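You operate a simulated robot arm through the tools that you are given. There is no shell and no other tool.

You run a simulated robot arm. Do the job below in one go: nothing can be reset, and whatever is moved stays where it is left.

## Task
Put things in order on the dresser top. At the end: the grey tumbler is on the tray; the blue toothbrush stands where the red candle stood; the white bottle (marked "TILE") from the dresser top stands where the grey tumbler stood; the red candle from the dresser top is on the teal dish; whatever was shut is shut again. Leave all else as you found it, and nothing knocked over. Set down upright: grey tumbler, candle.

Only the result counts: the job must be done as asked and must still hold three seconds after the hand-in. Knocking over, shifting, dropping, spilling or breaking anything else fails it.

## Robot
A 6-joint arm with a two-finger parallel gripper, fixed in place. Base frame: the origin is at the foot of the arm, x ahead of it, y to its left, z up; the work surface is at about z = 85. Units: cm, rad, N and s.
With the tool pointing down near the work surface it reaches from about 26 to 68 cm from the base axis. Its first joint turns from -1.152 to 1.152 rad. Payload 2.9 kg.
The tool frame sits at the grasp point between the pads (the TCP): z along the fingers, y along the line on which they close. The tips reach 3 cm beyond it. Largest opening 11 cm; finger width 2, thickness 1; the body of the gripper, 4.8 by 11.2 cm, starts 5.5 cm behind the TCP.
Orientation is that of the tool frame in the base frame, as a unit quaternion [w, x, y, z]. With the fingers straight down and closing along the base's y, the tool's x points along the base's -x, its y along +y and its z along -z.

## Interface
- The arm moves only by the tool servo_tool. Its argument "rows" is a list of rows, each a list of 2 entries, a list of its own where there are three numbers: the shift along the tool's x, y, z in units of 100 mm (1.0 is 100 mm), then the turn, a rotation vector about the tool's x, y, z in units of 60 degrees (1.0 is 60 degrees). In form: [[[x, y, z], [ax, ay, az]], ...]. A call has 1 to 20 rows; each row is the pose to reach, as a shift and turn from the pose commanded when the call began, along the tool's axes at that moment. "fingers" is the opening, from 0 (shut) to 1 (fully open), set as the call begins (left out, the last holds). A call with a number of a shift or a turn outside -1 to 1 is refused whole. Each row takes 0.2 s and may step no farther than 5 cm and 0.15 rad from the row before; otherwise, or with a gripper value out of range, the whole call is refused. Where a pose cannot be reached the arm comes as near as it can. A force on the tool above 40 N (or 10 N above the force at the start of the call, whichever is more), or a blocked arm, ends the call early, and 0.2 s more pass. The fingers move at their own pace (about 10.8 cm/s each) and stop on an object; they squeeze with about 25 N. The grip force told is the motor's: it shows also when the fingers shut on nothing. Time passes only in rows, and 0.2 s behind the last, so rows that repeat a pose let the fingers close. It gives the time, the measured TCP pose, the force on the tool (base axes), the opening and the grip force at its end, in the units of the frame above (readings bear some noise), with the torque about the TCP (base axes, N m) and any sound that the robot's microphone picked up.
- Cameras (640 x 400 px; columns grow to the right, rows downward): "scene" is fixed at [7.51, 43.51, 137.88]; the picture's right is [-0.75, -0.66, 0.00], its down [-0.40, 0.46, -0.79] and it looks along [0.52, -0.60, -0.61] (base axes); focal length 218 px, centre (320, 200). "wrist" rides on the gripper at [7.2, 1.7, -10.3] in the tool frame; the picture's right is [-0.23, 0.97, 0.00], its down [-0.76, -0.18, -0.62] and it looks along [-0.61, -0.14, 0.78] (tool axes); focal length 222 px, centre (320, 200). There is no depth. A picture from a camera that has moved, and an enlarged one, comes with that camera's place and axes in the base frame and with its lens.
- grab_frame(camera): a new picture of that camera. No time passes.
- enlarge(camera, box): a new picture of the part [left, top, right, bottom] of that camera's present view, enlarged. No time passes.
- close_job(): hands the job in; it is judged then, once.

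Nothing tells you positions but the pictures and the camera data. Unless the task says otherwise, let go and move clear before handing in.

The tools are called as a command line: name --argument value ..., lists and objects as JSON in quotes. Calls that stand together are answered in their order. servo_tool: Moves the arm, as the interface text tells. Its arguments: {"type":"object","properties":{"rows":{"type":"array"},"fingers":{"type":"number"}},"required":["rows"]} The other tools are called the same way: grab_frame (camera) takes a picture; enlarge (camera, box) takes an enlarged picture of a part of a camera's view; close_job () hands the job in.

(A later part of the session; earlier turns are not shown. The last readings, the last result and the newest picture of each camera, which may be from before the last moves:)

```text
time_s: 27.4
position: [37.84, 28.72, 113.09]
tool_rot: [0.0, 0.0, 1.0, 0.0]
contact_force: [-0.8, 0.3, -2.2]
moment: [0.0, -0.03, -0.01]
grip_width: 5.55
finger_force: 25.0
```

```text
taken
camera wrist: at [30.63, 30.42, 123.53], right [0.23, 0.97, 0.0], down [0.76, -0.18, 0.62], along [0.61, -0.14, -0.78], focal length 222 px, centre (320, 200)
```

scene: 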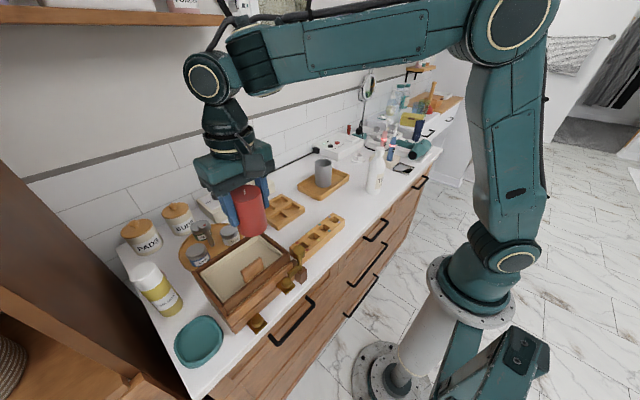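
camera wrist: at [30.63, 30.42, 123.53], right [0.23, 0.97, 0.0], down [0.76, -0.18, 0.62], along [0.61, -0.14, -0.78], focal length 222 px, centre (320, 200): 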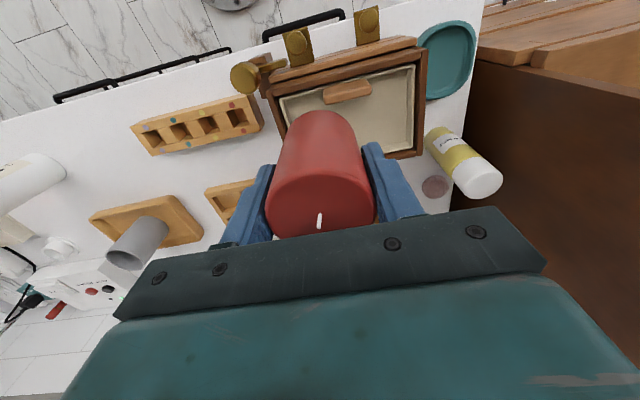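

The dish is near (39, 46.7), between the wooden box and a tall brown panel at about y = 52. I'll zoom in to measure the clearances.

enlarge --camera "wrist" --box '[380, 0, 540, 130]'

enlarge --camera "scene" --box '[60, 220, 320, 400]'

enlarge --camera "scene" --box '[150, 290, 270, 400]'

enlarge --camera "wrist" --box '[220, 0, 440, 160]'

```text
3.08 times, centred on (460, 65) of wrist
camera zoom: at [30.63, 30.42, 123.53], right [0.23, 0.97, 0.0], down [0.76, -0.18, 0.62], along [0.61, -0.14, -0.78], focal length 684 px, centre (-111, 615)
```

zoom: 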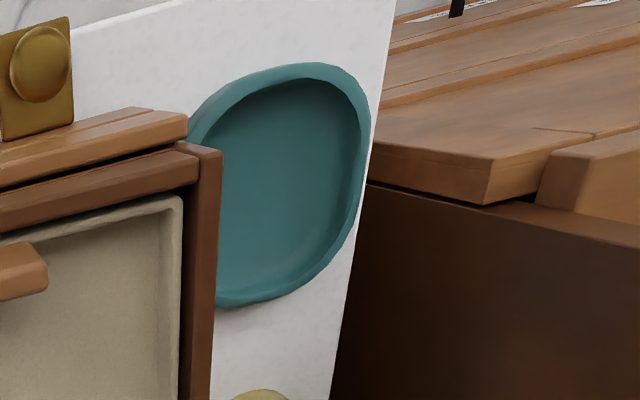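

```text
2.22 times, centred on (190, 310) of scene
camera zoom: at [7.51, 43.51, 137.87], right [-0.75, -0.66, 0.0], down [-0.4, 0.46, -0.79], along [0.52, -0.6, -0.61], focal length 485 px, centre (609, -44)
```

zoom: 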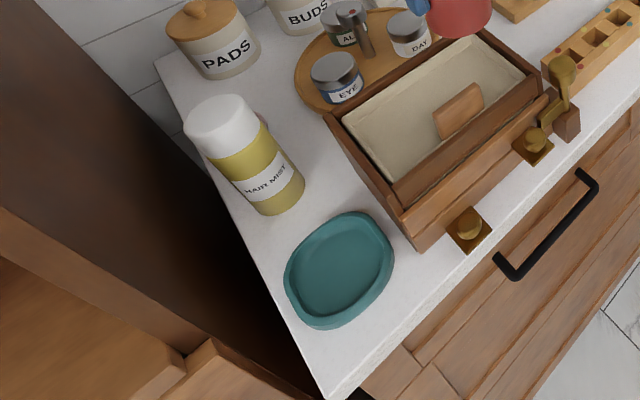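

```text
3.64 times, centred on (210, 345) of scene
camera zoom: at [7.51, 43.51, 137.87], right [-0.75, -0.66, 0.0], down [-0.4, 0.46, -0.79], along [0.52, -0.6, -0.61], focal length 793 px, centre (720, -327)
```

zoom: 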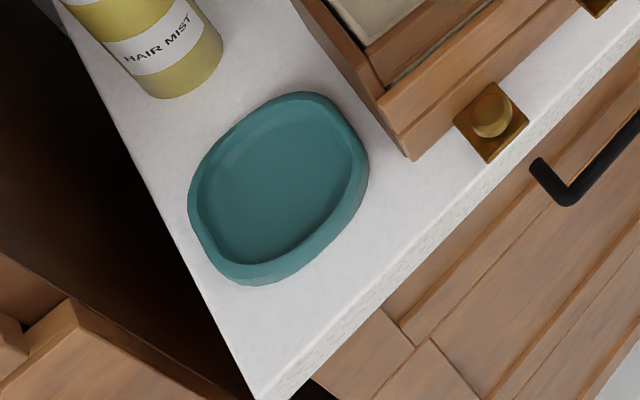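

```text
2.50 times, centred on (330, 80) of wrist
camera zoom: at [30.63, 30.42, 123.53], right [0.23, 0.97, 0.0], down [0.76, -0.18, 0.62], along [0.61, -0.14, -0.78], focal length 555 px, centre (295, 500)
```

zoom: 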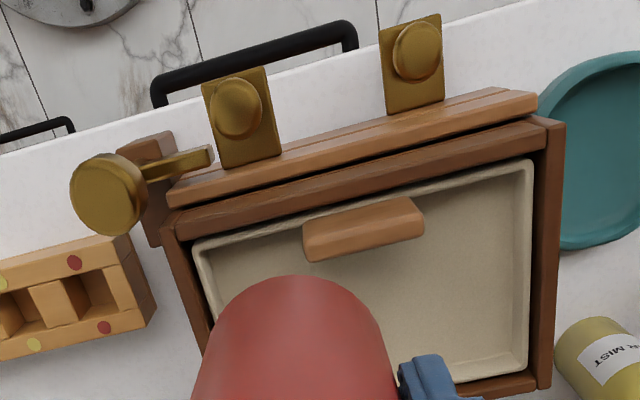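

The dish sits between the box (right wall near y 40) and the dresser's edge, so I want the fingers to close along x there. I'll turn the tool about -90° in place, which also points the camera toward +y for a look at the panel.

servo_tool --rows '[[[0, 0, 0], [0, 0, -0.14]], [[0, 0, 0], [0, 0, -0.28]], [[0, 0, 0], [0, 0, -0.42]], [[0, 0, 0], [0, 0, -0.56]], [[0, 0, 0], [0, 0, -0.7]], [[0, 0, 0], [0, 0, -0.84]], [[0, 0, 0], [0, 0, -0.98]]]'

servo_tool --rows '[[[0, 0, 0], [0, 0, -0.14]], [[0, 0, 0], [0, 0, -0.28]], [[0, 0, 0], [0, 0, -0.42]], [[0, 0, 0], [0, 0, -0.52]]]'

grab_frame --camera "wrist"

grab_frame --camera "scene"

```text
time_s: 29.0
position: [37.81, 28.64, 113.16]
tool_rot: [0.0, -0.492, 0.87, 0.001]
contact_force: [-0.2, 0.8, -1.3]
moment: [0.01, 0.01, 0.0]
grip_width: 5.57
finger_force: 25.3
```

```text
time_s: 30.0
position: [37.81, 28.79, 113.15]
tool_rot: [0.0, 0.709, -0.706, 0.0]
contact_force: [0.2, 0.5, -0.9]
moment: [-0.01, 0.0, 0.0]
grip_width: 5.55
finger_force: 25.5
```

```text
taken
camera wrist: at [36.25, 21.41, 123.42], right [-0.97, 0.22, 0.0], down [0.18, 0.76, 0.62], along [0.14, 0.61, -0.78], focal length 222 px, centre (320, 200)
```

wrist: 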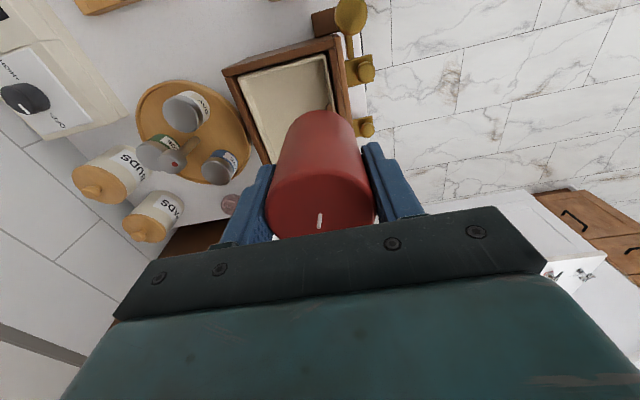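

```text
taken
```

scene: 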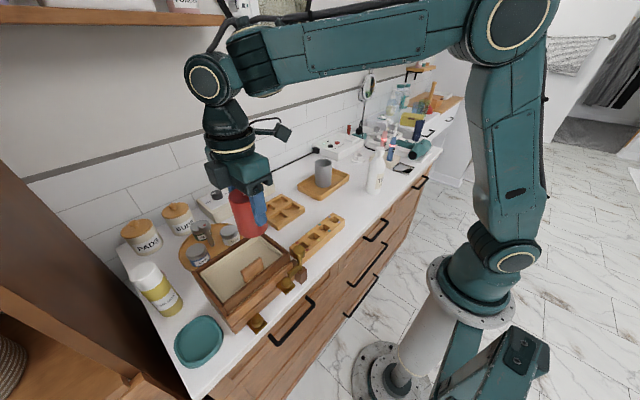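

enlarge --camera "scene" --box '[0, 140, 220, 400]'

enlarge --camera "scene" --box '[130, 60, 310, 200]'

```text
1.54 times, centred on (110, 270) of scene
camera zoom: at [7.51, 43.51, 137.87], right [-0.75, -0.66, 0.0], down [-0.4, 0.46, -0.79], along [0.52, -0.6, -0.61], focal length 336 px, centre (643, 92)
```

zoom: 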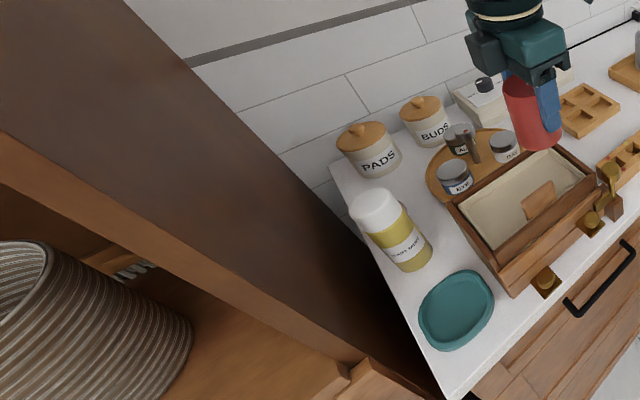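

```text
2.86 times, centred on (220, 130) of scene
camera zoom: at [7.51, 43.51, 137.87], right [-0.75, -0.66, 0.0], down [-0.4, 0.46, -0.79], along [0.52, -0.6, -0.61], focal length 623 px, centre (606, 400)
```

zoom: 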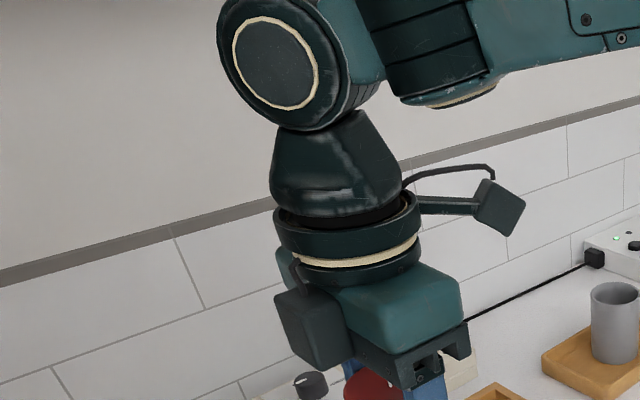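

The panel is a bookcase side whose front edge triangulates to about (42, 56), a few cm beyond the dresser's edge. I'll move closer to the dish at safe height and look again.

servo_tool --rows '[[[-0.3, 0, 0], [0, 0, 0]], [[-0.6, -0.05, 0], [0, 0, 0]], [[-0.9, -0.1, 0], [0, 0, 0]], [[-1.0, -0.1, 0], [0, 0, 0]]]'

grab_frame --camera "wrist"

grab_frame --camera "scene"

```text
time_s: 31.0
position: [38.79, 38.79, 113.2]
tool_rot: [0.0, -0.707, 0.707, 0.0]
contact_force: [0.2, -0.4, -2.0]
moment: [-0.04, 0.02, 0.01]
grip_width: 5.53
finger_force: 25.2
```

```text
taken
camera wrist: at [37.14, 31.45, 123.56], right [-0.97, 0.23, 0.0], down [0.18, 0.76, 0.62], along [0.14, 0.61, -0.78], focal length 222 px, centre (320, 200)
```

wrist: 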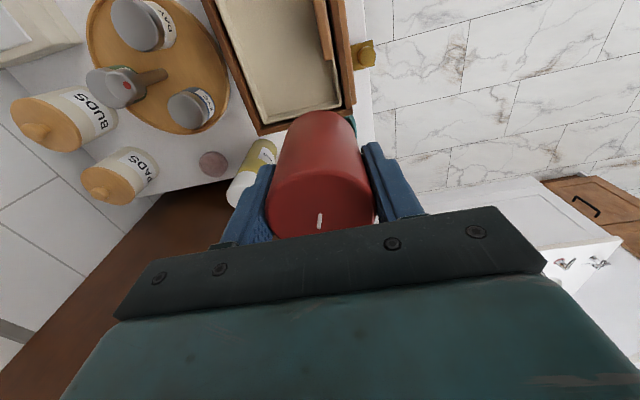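

```text
taken
```

scene: 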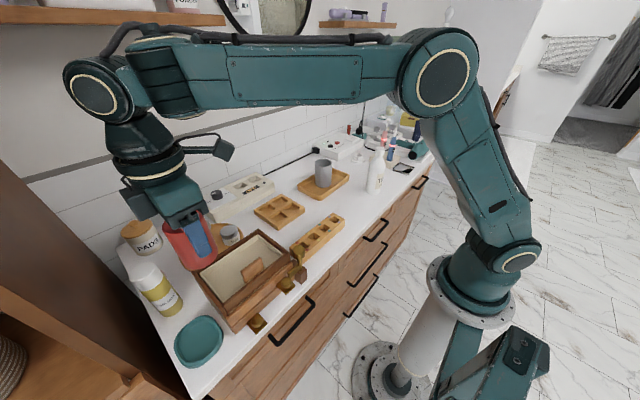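

The hair-mist bottle is at about (50.5, 47.5) and the box's right wall near y 40. I'll sidestep in -x so the dish isn't hidden behind the held candle, and measure the dish properly.

servo_tool --rows '[[[0, 0.3, 0], [0, 0, 0]], [[0, 0.6, 0], [0, 0, 0]], [[0, 0.9, 0], [0, 0, 0]]]'

grab_frame --camera "wrist"

enlarge --camera "wrist" --box '[120, 40, 300, 220]'

```text
time_s: 31.8
position: [29.72, 38.83, 113.18]
tool_rot: [0.001, -0.707, 0.707, 0.0]
contact_force: [-0.2, 1.0, -1.7]
moment: [0.0, 0.0, 0.03]
grip_width: 5.54
finger_force: 24.7
```

```text
taken
camera wrist: at [28.12, 31.41, 123.44], right [-0.97, 0.23, 0.0], down [0.18, 0.76, 0.62], along [0.14, 0.61, -0.78], focal length 222 px, centre (320, 200)
```

wrist: 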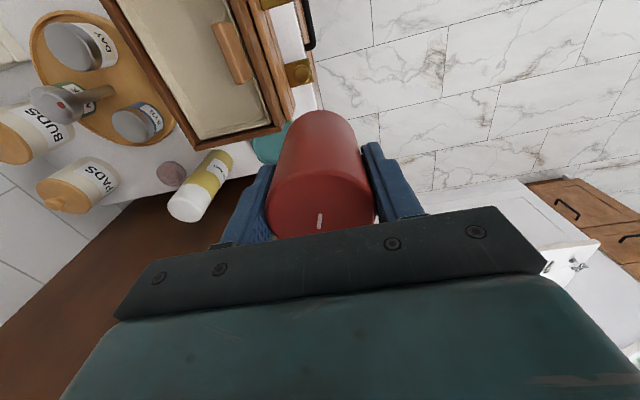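

```text
2.22 times, centred on (210, 130) of wrist
camera zoom: at [28.12, 31.41, 123.44], right [-0.97, 0.23, 0.0], down [0.18, 0.76, 0.62], along [0.14, 0.61, -0.78], focal length 494 px, centre (564, 356)
```

zoom: 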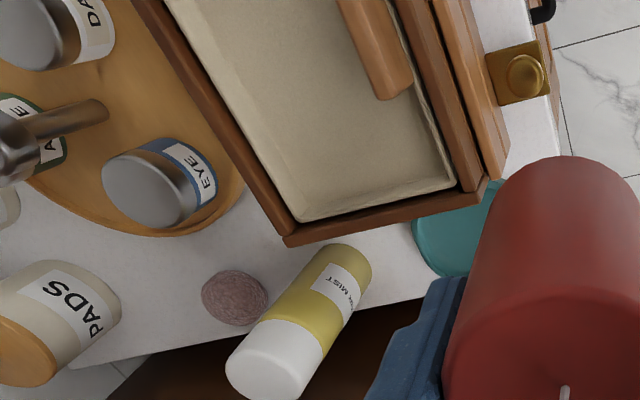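

servo_tool --rows '[[[-0.3, 0, 0], [0, 0, 0]], [[-0.6, 0.05, 0], [0, 0, 0]], [[-0.85, 0.1, 0], [0, 0, 0]]]'

grab_frame --camera "wrist"

enlarge --camera "wrist" --box '[160, 0, 340, 180]'

grab_frame --camera "scene"

```text
time_s: 32.6
position: [28.81, 47.47, 113.11]
tool_rot: [0.001, -0.707, 0.707, 0.0]
contact_force: [0.1, 0.4, -1.7]
moment: [-0.02, -0.01, -0.03]
grip_width: 5.55
finger_force: 25.0
```

```text
taken
camera wrist: at [27.21, 40.07, 123.43], right [-0.97, 0.23, 0.0], down [0.18, 0.76, 0.62], along [0.14, 0.61, -0.78], focal length 222 px, centre (320, 200)
```

wrist: 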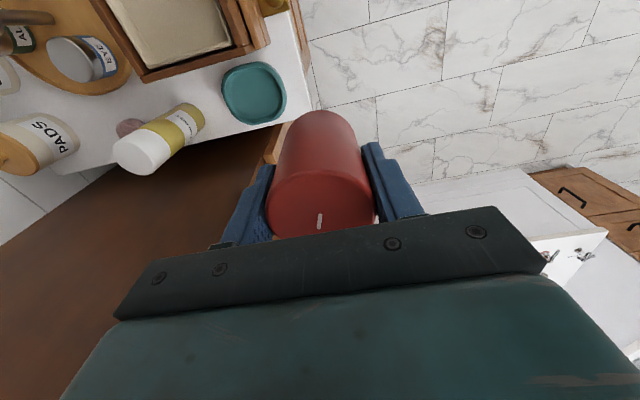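

```text
2.22 times, centred on (250, 90) of wrist
camera zoom: at [27.21, 40.07, 123.43], right [-0.97, 0.23, 0.0], down [0.18, 0.76, 0.62], along [0.14, 0.61, -0.78], focal length 494 px, centre (476, 444)
```

zoom: 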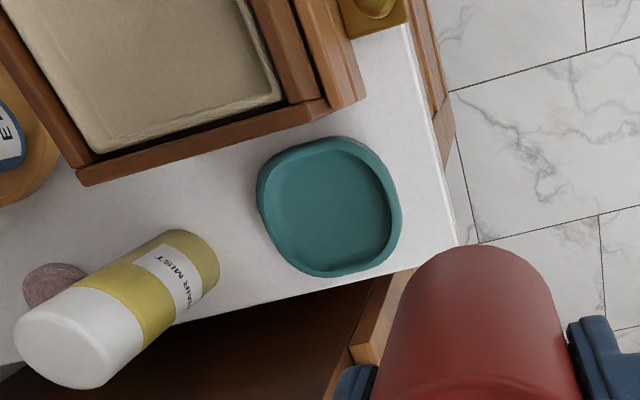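

```text
taken
```

scene: 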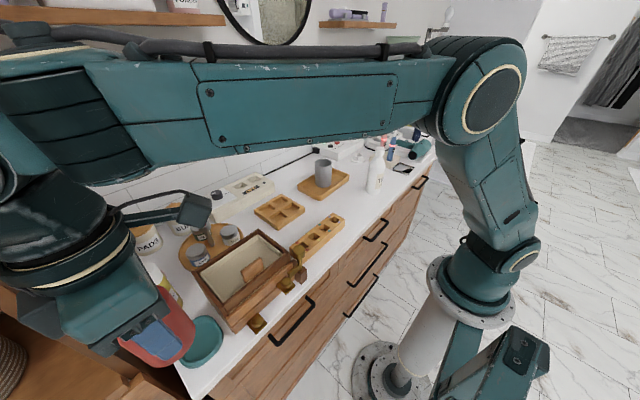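

Now the dish is clearly visible: its floor centre is about (38.8, 46.5) and roughly 7 cm across, enough for the 5.5 cm candle. I'll move over it and begin descending.

servo_tool --rows '[[[0.04, -0.3, 0], [0, 0, 0]], [[0.08, -0.6, 0], [0, 0, 0]], [[0.1, -0.9, 0], [0, 0, 0]], [[0.1, -1.0, 0], [0, 0, 0]]]'

servo_tool --rows '[[[0, 0, 0.3], [0, 0, 0]], [[0, 0, 0.6], [0, 0, 0]], [[0, 0, 0.9], [0, 0, 0]]]'

grab_frame --camera "wrist"

enlarge --camera "scene" --box '[100, 220, 300, 400]'

```text
time_s: 33.6
position: [38.94, 46.21, 113.2]
tool_rot: [0.001, 0.707, -0.707, 0.0]
contact_force: [0.8, -1.0, -2.5]
moment: [0.0, 0.01, -0.02]
grip_width: 5.55
finger_force: 25.0
```

```text
time_s: 34.4
position: [38.99, 46.3, 104.36]
tool_rot: [0.0, -0.707, 0.707, 0.0]
contact_force: [-0.2, 0.6, -2.1]
moment: [0.0, 0.01, 0.01]
grip_width: 5.55
finger_force: 25.5
```

```text
taken
camera wrist: at [37.28, 38.91, 114.57], right [-0.97, 0.23, 0.0], down [0.18, 0.76, 0.62], along [0.14, 0.61, -0.78], focal length 222 px, centre (320, 200)
```

wrist: 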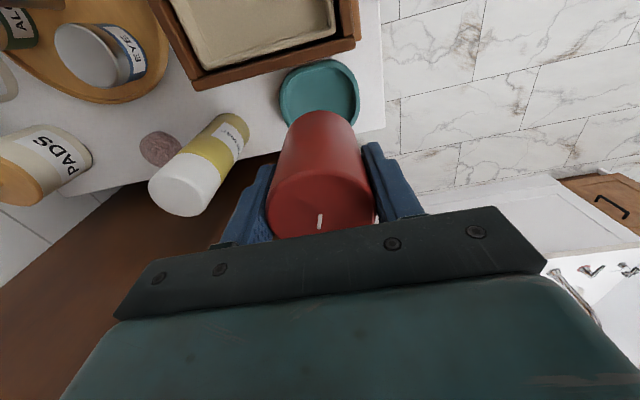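

```text
2.22 times, centred on (200, 310) of scene
camera zoom: at [7.51, 43.51, 137.87], right [-0.75, -0.66, 0.0], down [-0.4, 0.46, -0.79], along [0.52, -0.6, -0.61], focal length 485 px, centre (587, -44)
```

zoom: 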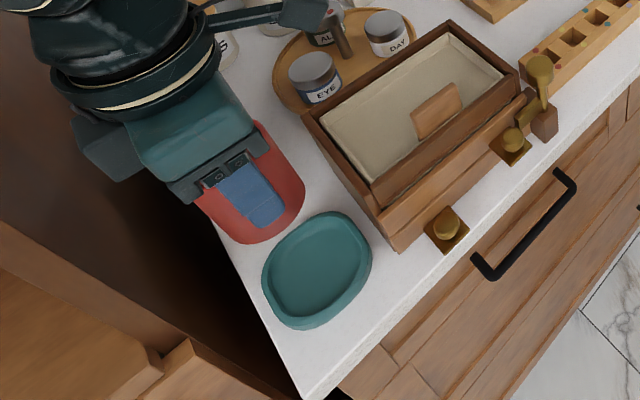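

servo_tool --rows '[[[0, 0.01, 0.25], [0, 0, 0]], [[0, 0.01, 0.5], [0, 0, 0]], [[0, 0.01, 0.75], [0, 0, 0]], [[0, 0.01, 0.9], [0, 0, 0]]]'

enlarge --camera "wrist" --box '[200, 0, 440, 260]'

enlarge --camera "scene" --box '[100, 220, 300, 400]'

```text
time_s: 35.4
position: [38.74, 46.29, 95.0]
tool_rot: [0.0, 0.708, -0.706, -0.001]
contact_force: [0.2, -0.1, -1.6]
moment: [0.03, 0.03, 0.0]
grip_width: 5.54
finger_force: 25.3
```

```text
1.54 times, centred on (320, 130) of wrist
camera zoom: at [37.07, 38.84, 105.34], right [-0.97, 0.23, 0.0], down [0.18, 0.76, 0.62], along [0.14, 0.61, -0.78], focal length 342 px, centre (320, 308)
```

zoom: 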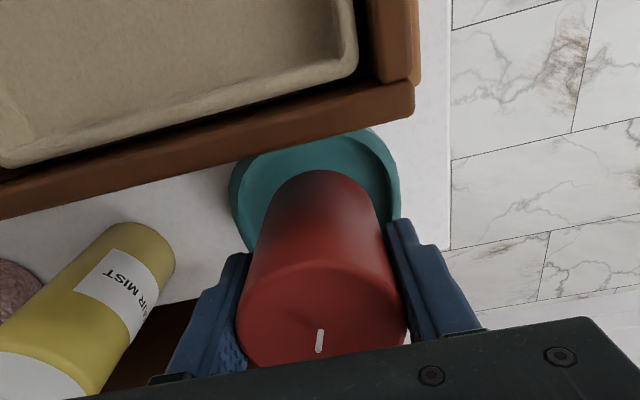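

```text
2.22 times, centred on (200, 310) of scene
camera zoom: at [7.51, 43.51, 137.87], right [-0.75, -0.66, 0.0], down [-0.4, 0.46, -0.79], along [0.52, -0.6, -0.61], focal length 485 px, centre (587, -44)
```

zoom: 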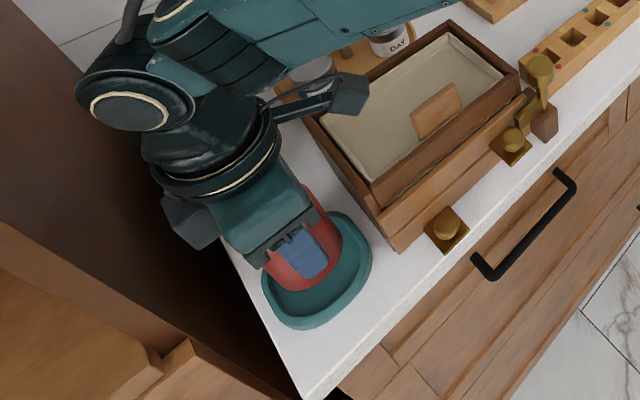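

The candle is centred over the dish in both views. I'll lower it gently until I feel the dish floor.

servo_tool --rows '[[[-0.02, 0, 0.08], [0, 0, 0]], [[-0.02, 0, 0.15], [0, 0, 0]], [[-0.02, 0, 0.2], [0, 0, 0]]]'

servo_tool --rows '[[[0, 0, 0.02], [0, 0, 0]], [[0, 0, 0.04], [0, 0, 0]]]'

servo_tool --rows '[[[0, 0, 0.015], [0, 0, 0]], [[0, 0, 0.03], [0, 0, 0]]]'

```text
time_s: 36.2
position: [38.64, 46.44, 93.12]
tool_rot: [0.0, 0.707, -0.707, 0.0]
contact_force: [0.1, 0.4, -1.7]
moment: [0.04, 0.0, 0.0]
grip_width: 5.54
finger_force: 24.9
```

```text
time_s: 36.8
position: [38.76, 46.4, 92.74]
tool_rot: [-0.001, 0.707, -0.707, 0.0]
contact_force: [0.4, 0.6, -1.5]
moment: [0.03, -0.04, -0.01]
grip_width: 5.56
finger_force: 24.9
```

```text
time_s: 37.4
position: [38.75, 46.53, 92.43]
tool_rot: [0.0, 0.707, -0.707, 0.0]
contact_force: [0.4, -0.1, -1.4]
moment: [0.0, 0.0, -0.01]
grip_width: 5.55
finger_force: 25.8
```

servo_tool --rows '[[[0, 0, 0.015], [0, 0, 0]], [[0, 0, 0.03], [0, 0, 0]]]'

enlarge --camera "wrist" --box '[200, 0, 440, 260]'

enlarge --camera "scene" --box '[150, 280, 270, 400]'

```text
time_s: 38.0
position: [38.75, 46.37, 92.15]
tool_rot: [0.0, -0.707, 0.707, 0.0]
contact_force: [0.1, -0.7, -1.9]
moment: [-0.03, 0.01, -0.02]
grip_width: 5.53
finger_force: 25.1
```

```text
1.54 times, centred on (320, 130) of wrist
camera zoom: at [37.06, 39.0, 102.43], right [-0.97, 0.23, 0.0], down [0.18, 0.76, 0.62], along [0.14, 0.61, -0.78], focal length 342 px, centre (320, 308)
```

zoom: 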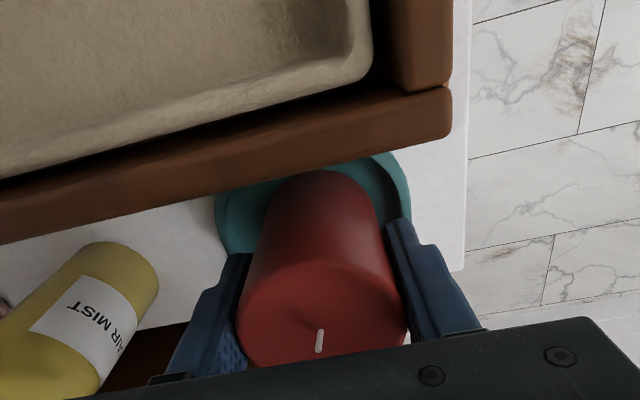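

```text
3.33 times, centred on (210, 340) of scene
camera zoom: at [7.51, 43.51, 137.87], right [-0.75, -0.66, 0.0], down [-0.4, 0.46, -0.79], along [0.52, -0.6, -0.61], focal length 727 px, centre (687, -267)
```

zoom: 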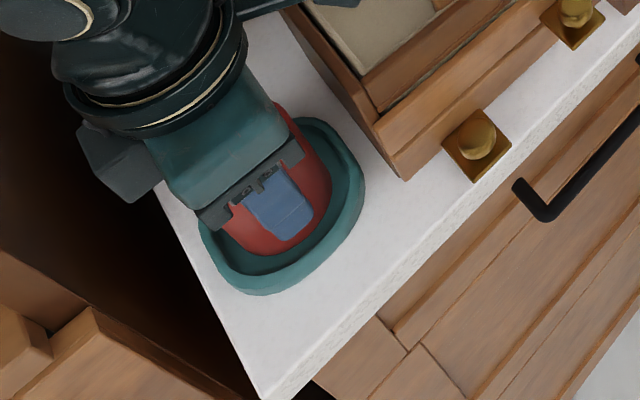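

servo_tool --rows '[[[0, 0, 0.015], [0, 0, 0]], [[0, 0, 0.03], [0, 0, 0]]]'

servo_tool --rows '[[[0, 0, 0.01], [0, 0, 0]], [[0, 0, 0.02], [0, 0, 0]]]'

```text
time_s: 38.6
position: [38.65, 46.49, 91.84]
tool_rot: [0.0, 0.708, -0.707, 0.0]
contact_force: [-0.1, -0.6, -2.1]
moment: [-0.01, 0.03, -0.01]
grip_width: 5.54
finger_force: 24.7
```

```text
time_s: 39.2
position: [38.64, 46.28, 91.81]
tool_rot: [-0.001, 0.707, -0.707, 0.0]
contact_force: [-2.0, -3.5, 10.9]
moment: [-0.23, 0.25, 0.0]
grip_width: 5.53
finger_force: 24.9
```

Contact came at z ≈ 91.8. I'll back off a hair to relax the push, and look before releasing.

servo_tool --rows '[[[0, 0, -0.006], [0, 0, 0]], [[0, 0, -0.006], [0, 0, 0]]]'

enlarge --camera "scene" --box '[170, 300, 250, 380]'

enlarge --camera "wrist" --box '[220, 80, 400, 260]'

```text
time_s: 39.8
position: [38.74, 46.33, 91.74]
tool_rot: [0.002, -0.707, 0.707, 0.0]
contact_force: [-3.5, -5.1, 17.1]
moment: [-0.21, 0.4, 0.01]
grip_width: 5.53
finger_force: 25.2
```

```text
5.00 times, centred on (210, 340) of scene
camera zoom: at [7.48, 43.47, 137.89], right [-0.75, -0.66, 0.0], down [-0.4, 0.46, -0.79], along [0.52, -0.6, -0.61], focal length 1091 px, centre (870, -500)
```

zoom: 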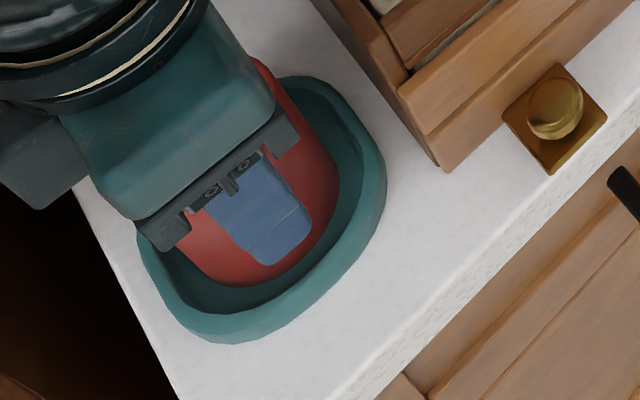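

```text
2.22 times, centred on (310, 170) of wrist
camera zoom: at [37.07, 39.02, 102.08], right [-0.97, 0.23, 0.0], down [0.18, 0.76, 0.62], along [0.14, 0.61, -0.78], focal length 494 px, centre (342, 267)
```

zoom: 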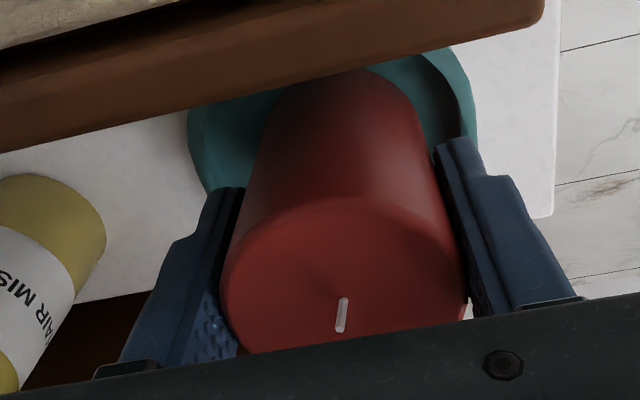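

The push has grown to 17 N, so I'll ease upward a little more before opening.

servo_tool --rows '[[[0, 0, -0.01], [0, 0, 0]], [[0, 0, -0.02], [0, 0, 0]], [[0, 0, -0.02], [0, 0, 0]]]'

```text
time_s: 40.6
position: [38.74, 46.42, 91.65]
tool_rot: [0.0, -0.706, 0.708, -0.001]
contact_force: [1.0, 1.1, 0.6]
moment: [0.07, -0.05, -0.06]
grip_width: 5.54
finger_force: 25.5
```

The force has relaxed and the candle is supported. I'll open only slightly to stay clear of the dish rim, then rise.

servo_tool --rows '[[[0, 0, 0], [0, 0, 0]], [[0, 0, 0], [0, 0, 0]]]' --fingers 0.575

enlarge --camera "wrist" --box '[220, 80, 400, 260]'

enlarge --camera "scene" --box '[170, 300, 250, 380]'

```text
time_s: 41.2
position: [38.66, 46.51, 91.88]
tool_rot: [0.0, -0.707, 0.708, 0.0]
contact_force: [-0.8, -1.0, 0.7]
moment: [-0.01, 0.0, 0.0]
grip_width: 6.33
finger_force: 0.0
```

```text
2.22 times, centred on (310, 170) of wrist
camera zoom: at [37.06, 39.06, 102.17], right [-0.97, 0.23, 0.0], down [0.18, 0.76, 0.62], along [0.14, 0.61, -0.78], focal length 494 px, centre (342, 267)
```

zoom: 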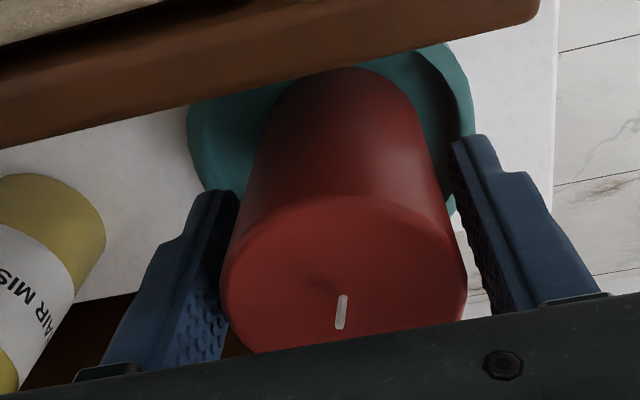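

```text
5.00 times, centred on (210, 340) of scene
camera zoom: at [7.51, 43.51, 137.88], right [-0.75, -0.66, 0.0], down [-0.4, 0.46, -0.79], along [0.52, -0.6, -0.61], focal length 1091 px, centre (870, -500)
```

zoom: 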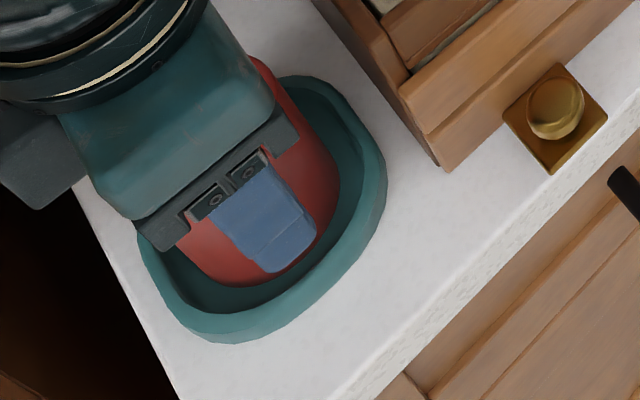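

Both fingers are clear of the candle and it stands upright. I'll rise straight up.

servo_tool --rows '[[[0, 0, -0.1], [0, 0, 0]], [[0, 0, -0.25], [0, 0, 0]], [[0, 0, -0.5], [0, 0, 0]], [[0, 0, -0.8], [0, 0, 0]], [[0, 0, -1.0], [0, 0, 0]]]'

servo_tool --rows '[[[0, 0, -0.4], [0, 0, 0]], [[0, 0, -0.8], [0, 0, 0]], [[0, 0, -1.0], [0, 0, 0]]]'

grab_frame --camera "wrist"

enlarge --camera "scene" --box '[140, 270, 270, 400]'

```text
time_s: 42.4
position: [38.87, 46.47, 101.92]
tool_rot: [0.0, -0.707, 0.707, -0.001]
contact_force: [-0.4, 0.7, -0.3]
moment: [-0.03, -0.02, -0.01]
grip_width: 6.31
finger_force: 0.0
```

```text
time_s: 43.2
position: [38.74, 46.65, 111.95]
tool_rot: [0.001, -0.707, 0.707, 0.001]
contact_force: [-0.1, 0.1, 0.5]
moment: [0.01, -0.01, 0.06]
grip_width: 6.3
finger_force: 0.0
```

```text
taken
camera wrist: at [37.16, 39.2, 122.22], right [-0.97, 0.23, 0.0], down [0.18, 0.76, 0.62], along [0.14, 0.61, -0.78], focal length 222 px, centre (320, 200)
```

wrist: 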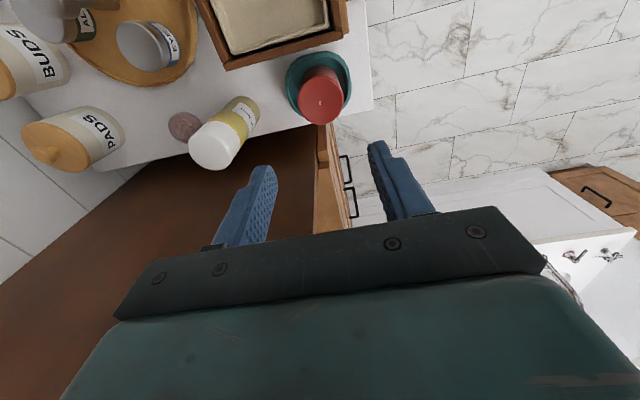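

```text
3.08 times, centred on (205, 335) of scene
camera zoom: at [7.51, 43.51, 137.87], right [-0.75, -0.66, 0.0], down [-0.4, 0.46, -0.79], along [0.52, -0.6, -0.61], focal length 671 px, centre (674, -215)
```

zoom: 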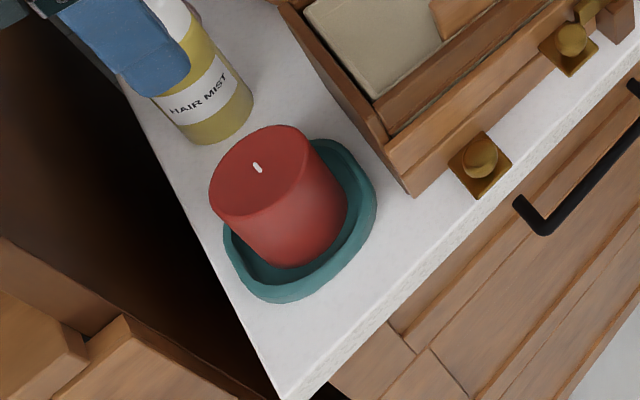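

enlarge --camera "wrist" --box '[260, 30, 380, 150]'

enlarge --camera "scene" --box '[165, 300, 245, 380]'

```text
3.33 times, centred on (320, 90) of wrist
camera zoom: at [37.16, 39.2, 122.22], right [-0.97, 0.23, 0.0], down [0.18, 0.76, 0.62], along [0.14, 0.61, -0.78], focal length 740 px, centre (320, 567)
```

zoom: 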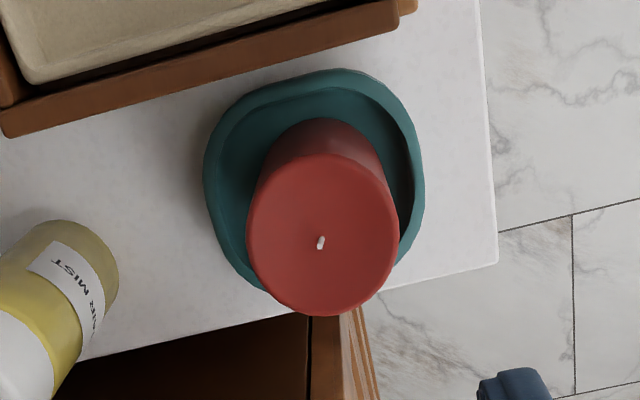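

```text
5.00 times, centred on (205, 340) of scene
camera zoom: at [7.51, 43.51, 137.87], right [-0.75, -0.66, 0.0], down [-0.4, 0.46, -0.79], along [0.52, -0.6, -0.61], focal length 1091 px, centre (895, -500)
```

zoom: 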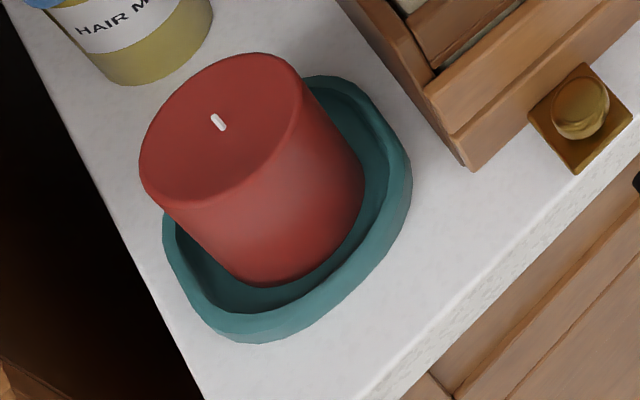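

The candle stands in the dish. Next is the blue toothbrush at about (45.2, -51.4). I'll travel back at height while turning the tool toward a sideways approach.

servo_tool --rows '[[[0.3, 0, -0.1], [0, 0, 0]], [[0.65, 0, -0.2], [0, 0, 0]], [[1.0, 0, -0.3], [0, 0, 0]]]'

servo_tool --rows '[[[0.14, 0, 0], [0, 0, 0.14]], [[0.28, 0, 0], [0, 0, 0.28]], [[0.42, 0, 0], [0, 0, 0.42]], [[0.56, 0, 0], [0, 0, 0.56]], [[0.7, 0, 0], [0, 0, 0.7]], [[0.84, 0, 0], [0, 0, 0.84]], [[1.0, 0, 0], [0, 0, 0.98]]]' --fingers 0.6

```text
time_s: 44.0
position: [38.78, 36.42, 114.9]
tool_rot: [0.0, 0.708, -0.707, 0.0]
contact_force: [0.5, 0.6, 0.3]
moment: [0.02, 0.0, -0.01]
grip_width: 6.31
finger_force: 0.0
```

```text
time_s: 45.6
position: [38.75, 26.51, 114.97]
tool_rot: [-0.001, -0.268, 0.964, 0.001]
contact_force: [0.2, 0.4, -1.2]
moment: [0.02, 0.04, 0.03]
grip_width: 6.6
finger_force: 0.0
```

servo_tool --rows '[[[0.07, -0.12, 0], [0, 0, 0.14]], [[0.145, -0.24, 0], [0, 0, 0.28]], [[0.22, -0.36, 0], [0, 0, 0.42]], [[0.29, -0.48, 0], [0, 0, 0.56]], [[0.36, -0.6, 0], [0, 0, 0.7]], [[0.43, -0.72, 0], [0, 0, 0.84]], [[0.517, -0.859, 0], [0, 0, 0.98]]]'

```text
time_s: 47.2
position: [38.9, 16.44, 114.93]
tool_rot: [0.0, 0.24, 0.971, 0.0]
contact_force: [0.1, -0.7, 0.5]
moment: [-0.02, 0.03, 0.0]
grip_width: 6.6
finger_force: 0.1
```

servo_tool --rows '[[[-0.12, -0.22, 0], [0, 0, 0.14]], [[-0.23, -0.44, 0], [0, 0, 0.28]], [[-0.35, -0.66, 0], [0, 0, 0.42]], [[-0.466, -0.885, 0], [0, 0, 0.535]]]'

```text
time_s: 48.2
position: [38.77, 6.33, 114.98]
tool_rot: [-0.001, 0.499, 0.866, 0.0]
contact_force: [0.1, 0.8, -0.2]
moment: [0.02, 0.01, -0.02]
grip_width: 6.6
finger_force: 0.0
```

servo_tool --rows '[[[-0.35, -0.2, 0], [0, 0, 0]], [[-0.7, -0.405, 0], [0, 0, 0]], [[-0.99, -0.573, 0], [0, 0, 0]]]'

servo_tool --rows '[[[-0.35, -0.2, 0], [0, 0, 0]], [[-0.7, -0.405, 0], [0, 0, 0]], [[-0.99, -0.573, 0], [0, 0, 0]]]'

servo_tool --rows '[[[-0.35, -0.2, 0], [0, 0, 0]], [[-0.7, -0.405, 0], [0, 0, 0]], [[-0.99, -0.573, 0], [0, 0, 0]]]'

grab_frame --camera "wrist"

grab_frame --camera "scene"

```text
time_s: 49.0
position: [38.85, -4.92, 114.98]
tool_rot: [-0.001, 0.498, 0.867, 0.0]
contact_force: [-1.1, 0.4, -0.1]
moment: [0.0, 0.01, -0.02]
grip_width: 6.61
finger_force: 0.0
```

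```text
time_s: 49.8
position: [38.98, -16.5, 115.03]
tool_rot: [0.0, 0.497, 0.868, 0.0]
contact_force: [0.0, 0.0, 0.0]
moment: [-0.01, -0.02, 0.0]
grip_width: 6.62
finger_force: 0.1
```

```text
time_s: 50.6
position: [38.98, -27.87, 114.66]
tool_rot: [0.0, 0.497, 0.868, 0.0]
contact_force: [0.3, -0.5, -0.2]
moment: [-0.01, 0.03, -0.03]
grip_width: 6.59
finger_force: 0.0
```

```text
taken
camera wrist: at [36.84, -20.91, 125.08], right [0.96, 0.3, 0.0], down [0.23, -0.75, 0.62], along [0.18, -0.6, -0.78], focal length 222 px, centre (320, 200)
```

wrist: 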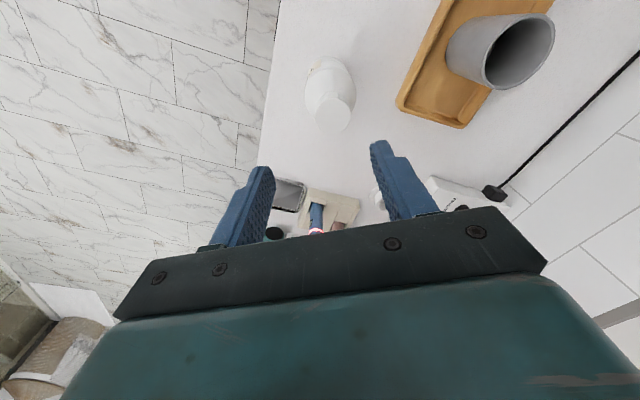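

```text
taken
```

scene: 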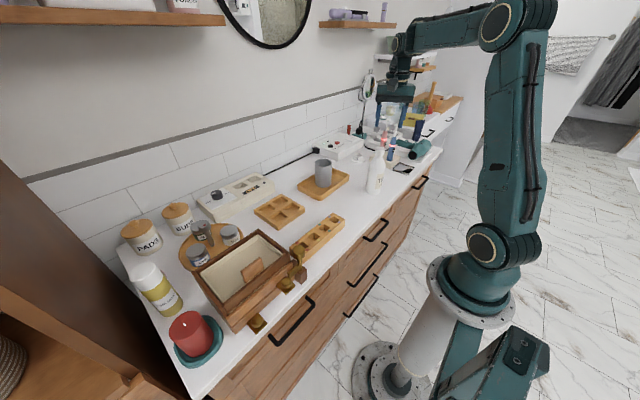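

servo_tool --rows '[[[-0.3, -0.1, 0], [0, 0, 0]], [[-0.6, -0.2, 0], [0, 0, 0]], [[-0.8, -0.29, 0], [0, 0, 0]]]'

servo_tool --rows '[[[-0.3, -0.1, 0], [0, 0, 0]], [[-0.6, -0.2, 0], [0, 0, 0]], [[-0.75, -0.28, 0], [0, 0, 0]]]'

servo_tool --rows '[[[0, 0, 0], [0, -0.13, 0]], [[0, 0, 0], [0, -0.26, 0]], [[0, 0, 0], [0, -0.39, 0]], [[0, 0, 0], [0, -0.52, 0]], [[0, 0, 0], [0, -0.65, 0]]]'

grab_frame --camera "wrist"

grab_frame --camera "scene"

```text
time_s: 51.4
position: [40.39, -36.34, 114.74]
tool_rot: [0.0, 0.498, 0.867, 0.001]
contact_force: [0.3, 0.7, 0.6]
moment: [0.01, 0.01, 0.03]
grip_width: 6.6
finger_force: 0.1
```

```text
time_s: 52.2
position: [41.79, -44.24, 114.9]
tool_rot: [0.001, 0.497, 0.868, -0.001]
contact_force: [0.2, -0.7, -0.1]
moment: [0.03, 0.04, 0.0]
grip_width: 6.61
finger_force: 0.1
```

```text
time_s: 53.4
position: [44.22, -46.38, 119.29]
tool_rot: [0.209, 0.482, 0.842, -0.121]
contact_force: [0.1, 0.0, 0.3]
moment: [-0.02, 0.02, 0.01]
grip_width: 6.62
finger_force: 0.1
out of reach, approached as far as the arm can: row 2, 3, 4, 5
```

```text
taken
camera wrist: at [40.0, -35.91, 124.92], right [0.94, 0.32, 0.11], down [0.04, -0.42, 0.91], along [0.33, -0.85, -0.4], focal length 222 px, centre (320, 200)
```

wrist: 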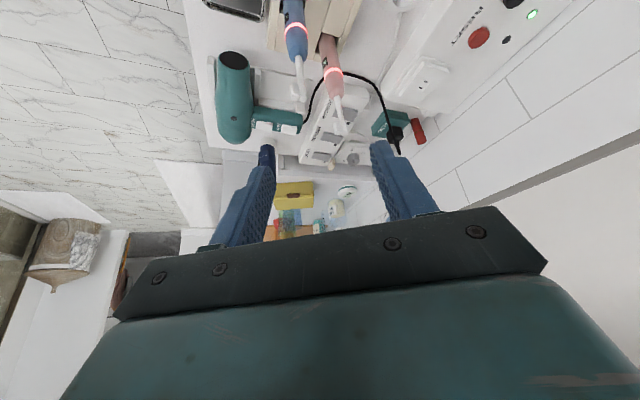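

```text
taken
```

scene: 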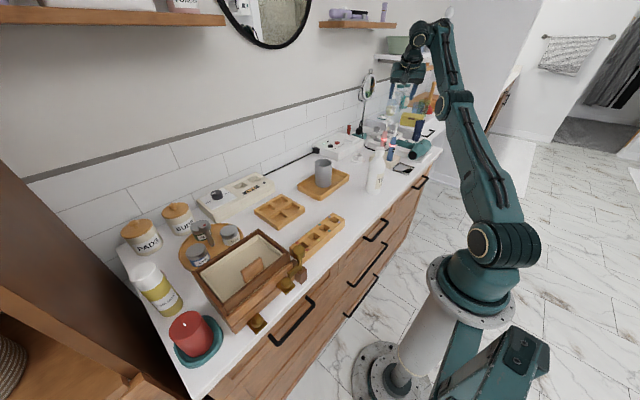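

The tilt stopped at about 28° because the arm says it cannot reach further in that posture. I'll check the arm's current configuration before trying anything else.

enlarge --camera "scene" --box '[350, 0, 560, 300]'

enlarge --camera "scene" --box '[360, 10, 480, 130]'

```text
1.33 times, centred on (455, 150) of scene
camera zoom: at [7.51, 43.51, 137.87], right [-0.75, -0.66, 0.0], down [-0.4, 0.46, -0.79], along [0.52, -0.6, -0.61], focal length 291 px, centre (140, 267)
```

zoom: 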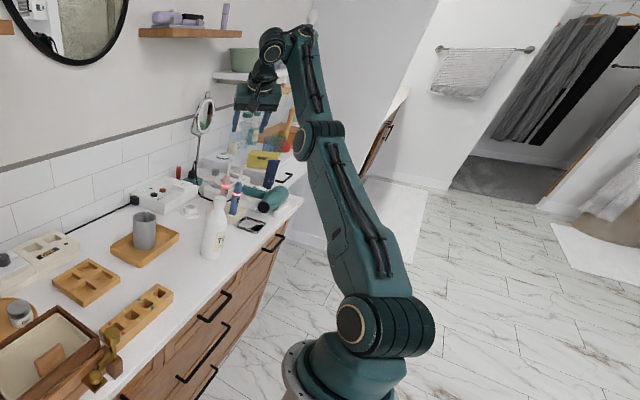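

```text
3.33 times, centred on (420, 70) of scene
camera zoom: at [7.51, 43.51, 137.87], right [-0.75, -0.66, 0.0], down [-0.4, 0.46, -0.79], along [0.52, -0.6, -0.61], focal length 727 px, centre (-13, 633)
```

zoom: 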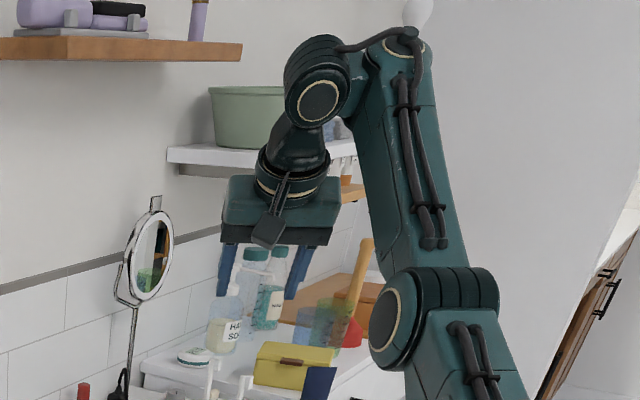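

servo_tool --rows '[[[0, 0, 0], [0, 0, 0]]]'

```text
time_s: 53.8
position: [44.18, -46.38, 119.33]
tool_rot: [0.21, 0.483, 0.841, -0.122]
contact_force: [-0.4, 1.4, -0.5]
moment: [0.05, -0.01, -0.01]
grip_width: 6.62
finger_force: 0.1
```

servo_tool --rows '[[[0.2, -0.02, 0.15], [0, 0, 0]], [[0.4, -0.05, 0.3], [0, 0, 0]], [[0.575, -0.07, 0.445], [0, 0, 0]]]'

servo_tool --rows '[[[0.2, -0.02, 0.15], [0, 0, 0]], [[0.4, -0.05, 0.3], [0, 0, 0]], [[0.575, -0.07, 0.445], [0, 0, 0]]]'

grab_frame --camera "wrist"

enlarge --camera "scene" --box '[340, 40, 460, 200]'

```text
time_s: 54.6
position: [44.19, -46.31, 119.13]
tool_rot: [0.21, 0.483, 0.841, -0.121]
contact_force: [-0.3, -0.5, 0.5]
moment: [-0.02, 0.01, -0.01]
grip_width: 6.62
finger_force: 0.1
out of reach, approached as far as the arm can: row 1, 2, 3
```

```text
time_s: 55.4
position: [44.2, -46.28, 119.17]
tool_rot: [0.21, 0.483, 0.842, -0.121]
contact_force: [-0.2, -0.3, -0.2]
moment: [-0.02, 0.0, -0.01]
grip_width: 6.6
finger_force: 0.1
out of reach, approached as far as the arm can: row 1, 2, 3
```

```text
taken
camera wrist: at [40.0, -35.91, 124.94], right [0.94, 0.32, 0.11], down [0.04, -0.42, 0.91], along [0.33, -0.85, -0.4], focal length 222 px, centre (320, 200)
```

wrist: 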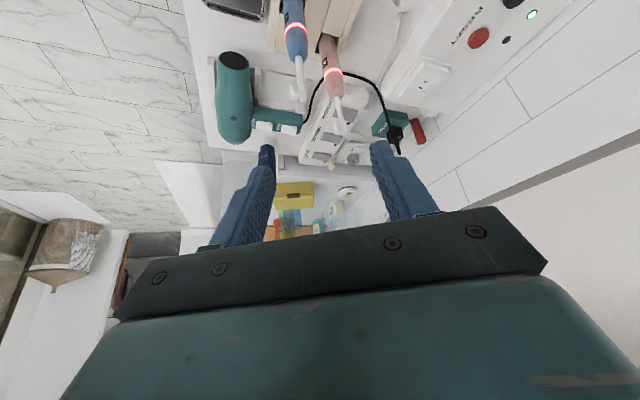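

```text
2.50 times, centred on (400, 120) of scene
camera zoom: at [7.51, 43.51, 137.88], right [-0.75, -0.66, 0.0], down [-0.4, 0.46, -0.79], along [0.52, -0.6, -0.61], focal length 545 px, centre (120, 400)
```

zoom: 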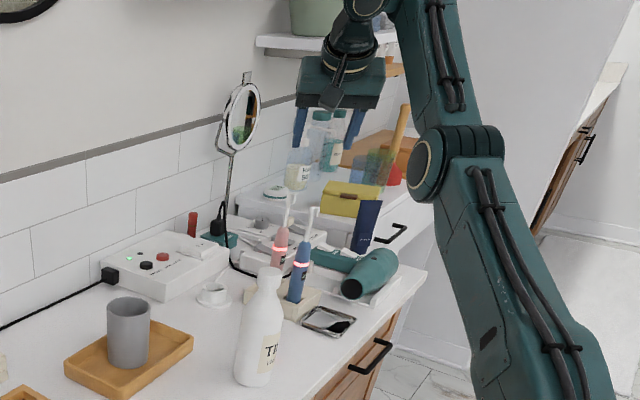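

The arm is at some joint limit in this posture. I'll probe with small moves to learn which directions remain free.

servo_tool --rows '[[[0.094, 0, 0.176], [0, 0, 0]]]'

servo_tool --rows '[[[0, 0, 0], [0, 0.1, 0]]]'

```text
time_s: 55.8
position: [44.12, -46.58, 118.55]
tool_rot: [0.206, 0.483, 0.842, -0.119]
contact_force: [-0.2, 0.8, 0.2]
moment: [0.0, 0.0, 0.01]
grip_width: 6.59
finger_force: 0.0
out of reach, approached as far as the arm can: row 1
```

```text
time_s: 56.2
position: [44.16, -46.51, 118.54]
tool_rot: [0.166, 0.489, 0.851, -0.095]
contact_force: [-0.2, 0.0, 0.5]
moment: [0.0, -0.02, 0.0]
grip_width: 6.62
finger_force: 0.0
```

servo_tool --rows '[[[0, 0, 0], [0, 0.13, 0]], [[0, 0, 0], [0, 0.2, 0]]]'

servo_tool --rows '[[[0.05, 0, 0.25], [0, 0, 0]], [[0.1, 0, 0.5], [0, 0, 0]], [[0.15, 0, 0.75], [0, 0, 0]]]'

```text
time_s: 56.8
position: [44.09, -45.64, 118.16]
tool_rot: [0.076, 0.491, 0.867, -0.045]
contact_force: [-0.2, -0.2, 0.9]
moment: [-0.01, -0.04, -0.01]
grip_width: 6.64
finger_force: 0.1
out of reach, approached as far as the arm can: row 2
```

```text
time_s: 57.6
position: [44.02, -45.6, 110.35]
tool_rot: [0.077, 0.496, 0.864, -0.044]
contact_force: [-0.4, 0.1, 0.7]
moment: [0.0, -0.01, 0.02]
grip_width: 6.61
finger_force: 0.0
out of reach, approached as far as the arm can: row 1
```

servo_tool --rows '[[[0, 0, 0], [0, -0.14, 0]], [[0, 0, 0], [0, -0.28, 0]], [[0, 0, 0], [0, -0.42, 0]]]'

```text
time_s: 58.4
position: [45.12, -46.7, 113.08]
tool_rot: [0.17, 0.488, 0.85, -0.099]
contact_force: [-0.9, -0.1, -0.5]
moment: [0.01, 0.0, 0.02]
grip_width: 6.59
finger_force: 0.1
out of reach, approached as far as the arm can: row 1, 2, 3
```

servo_tool --rows '[[[0.2, -0.04, 0.07], [0, 0.1, 0]], [[0.4, -0.09, 0.14], [0, 0.2, 0]], [[0.6, -0.13, 0.21], [0, 0.3, 0]], [[0.82, -0.18, 0.29], [0, 0.378, 0]]]'

grab_frame --camera "scene"

grab_frame --camera "wrist"

```text
time_s: 59.4
position: [40.29, -42.12, 107.47]
tool_rot: [-0.001, 0.499, 0.867, 0.0]
contact_force: [0.9, 0.1, 0.0]
moment: [0.0, 0.0, -0.01]
grip_width: 6.61
finger_force: 0.1
```

```text
taken
```

scene: 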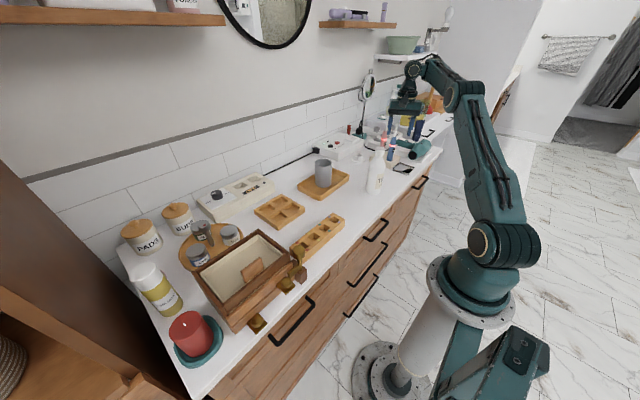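

```text
taken
camera wrist: at [38.22, -35.22, 117.7], right [0.96, 0.29, 0.0], down [0.23, -0.75, 0.62], along [0.18, -0.6, -0.78], focal length 222 px, centre (320, 200)
```

wrist: 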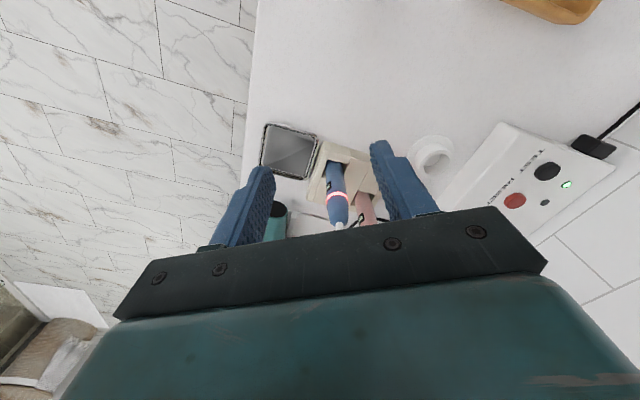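

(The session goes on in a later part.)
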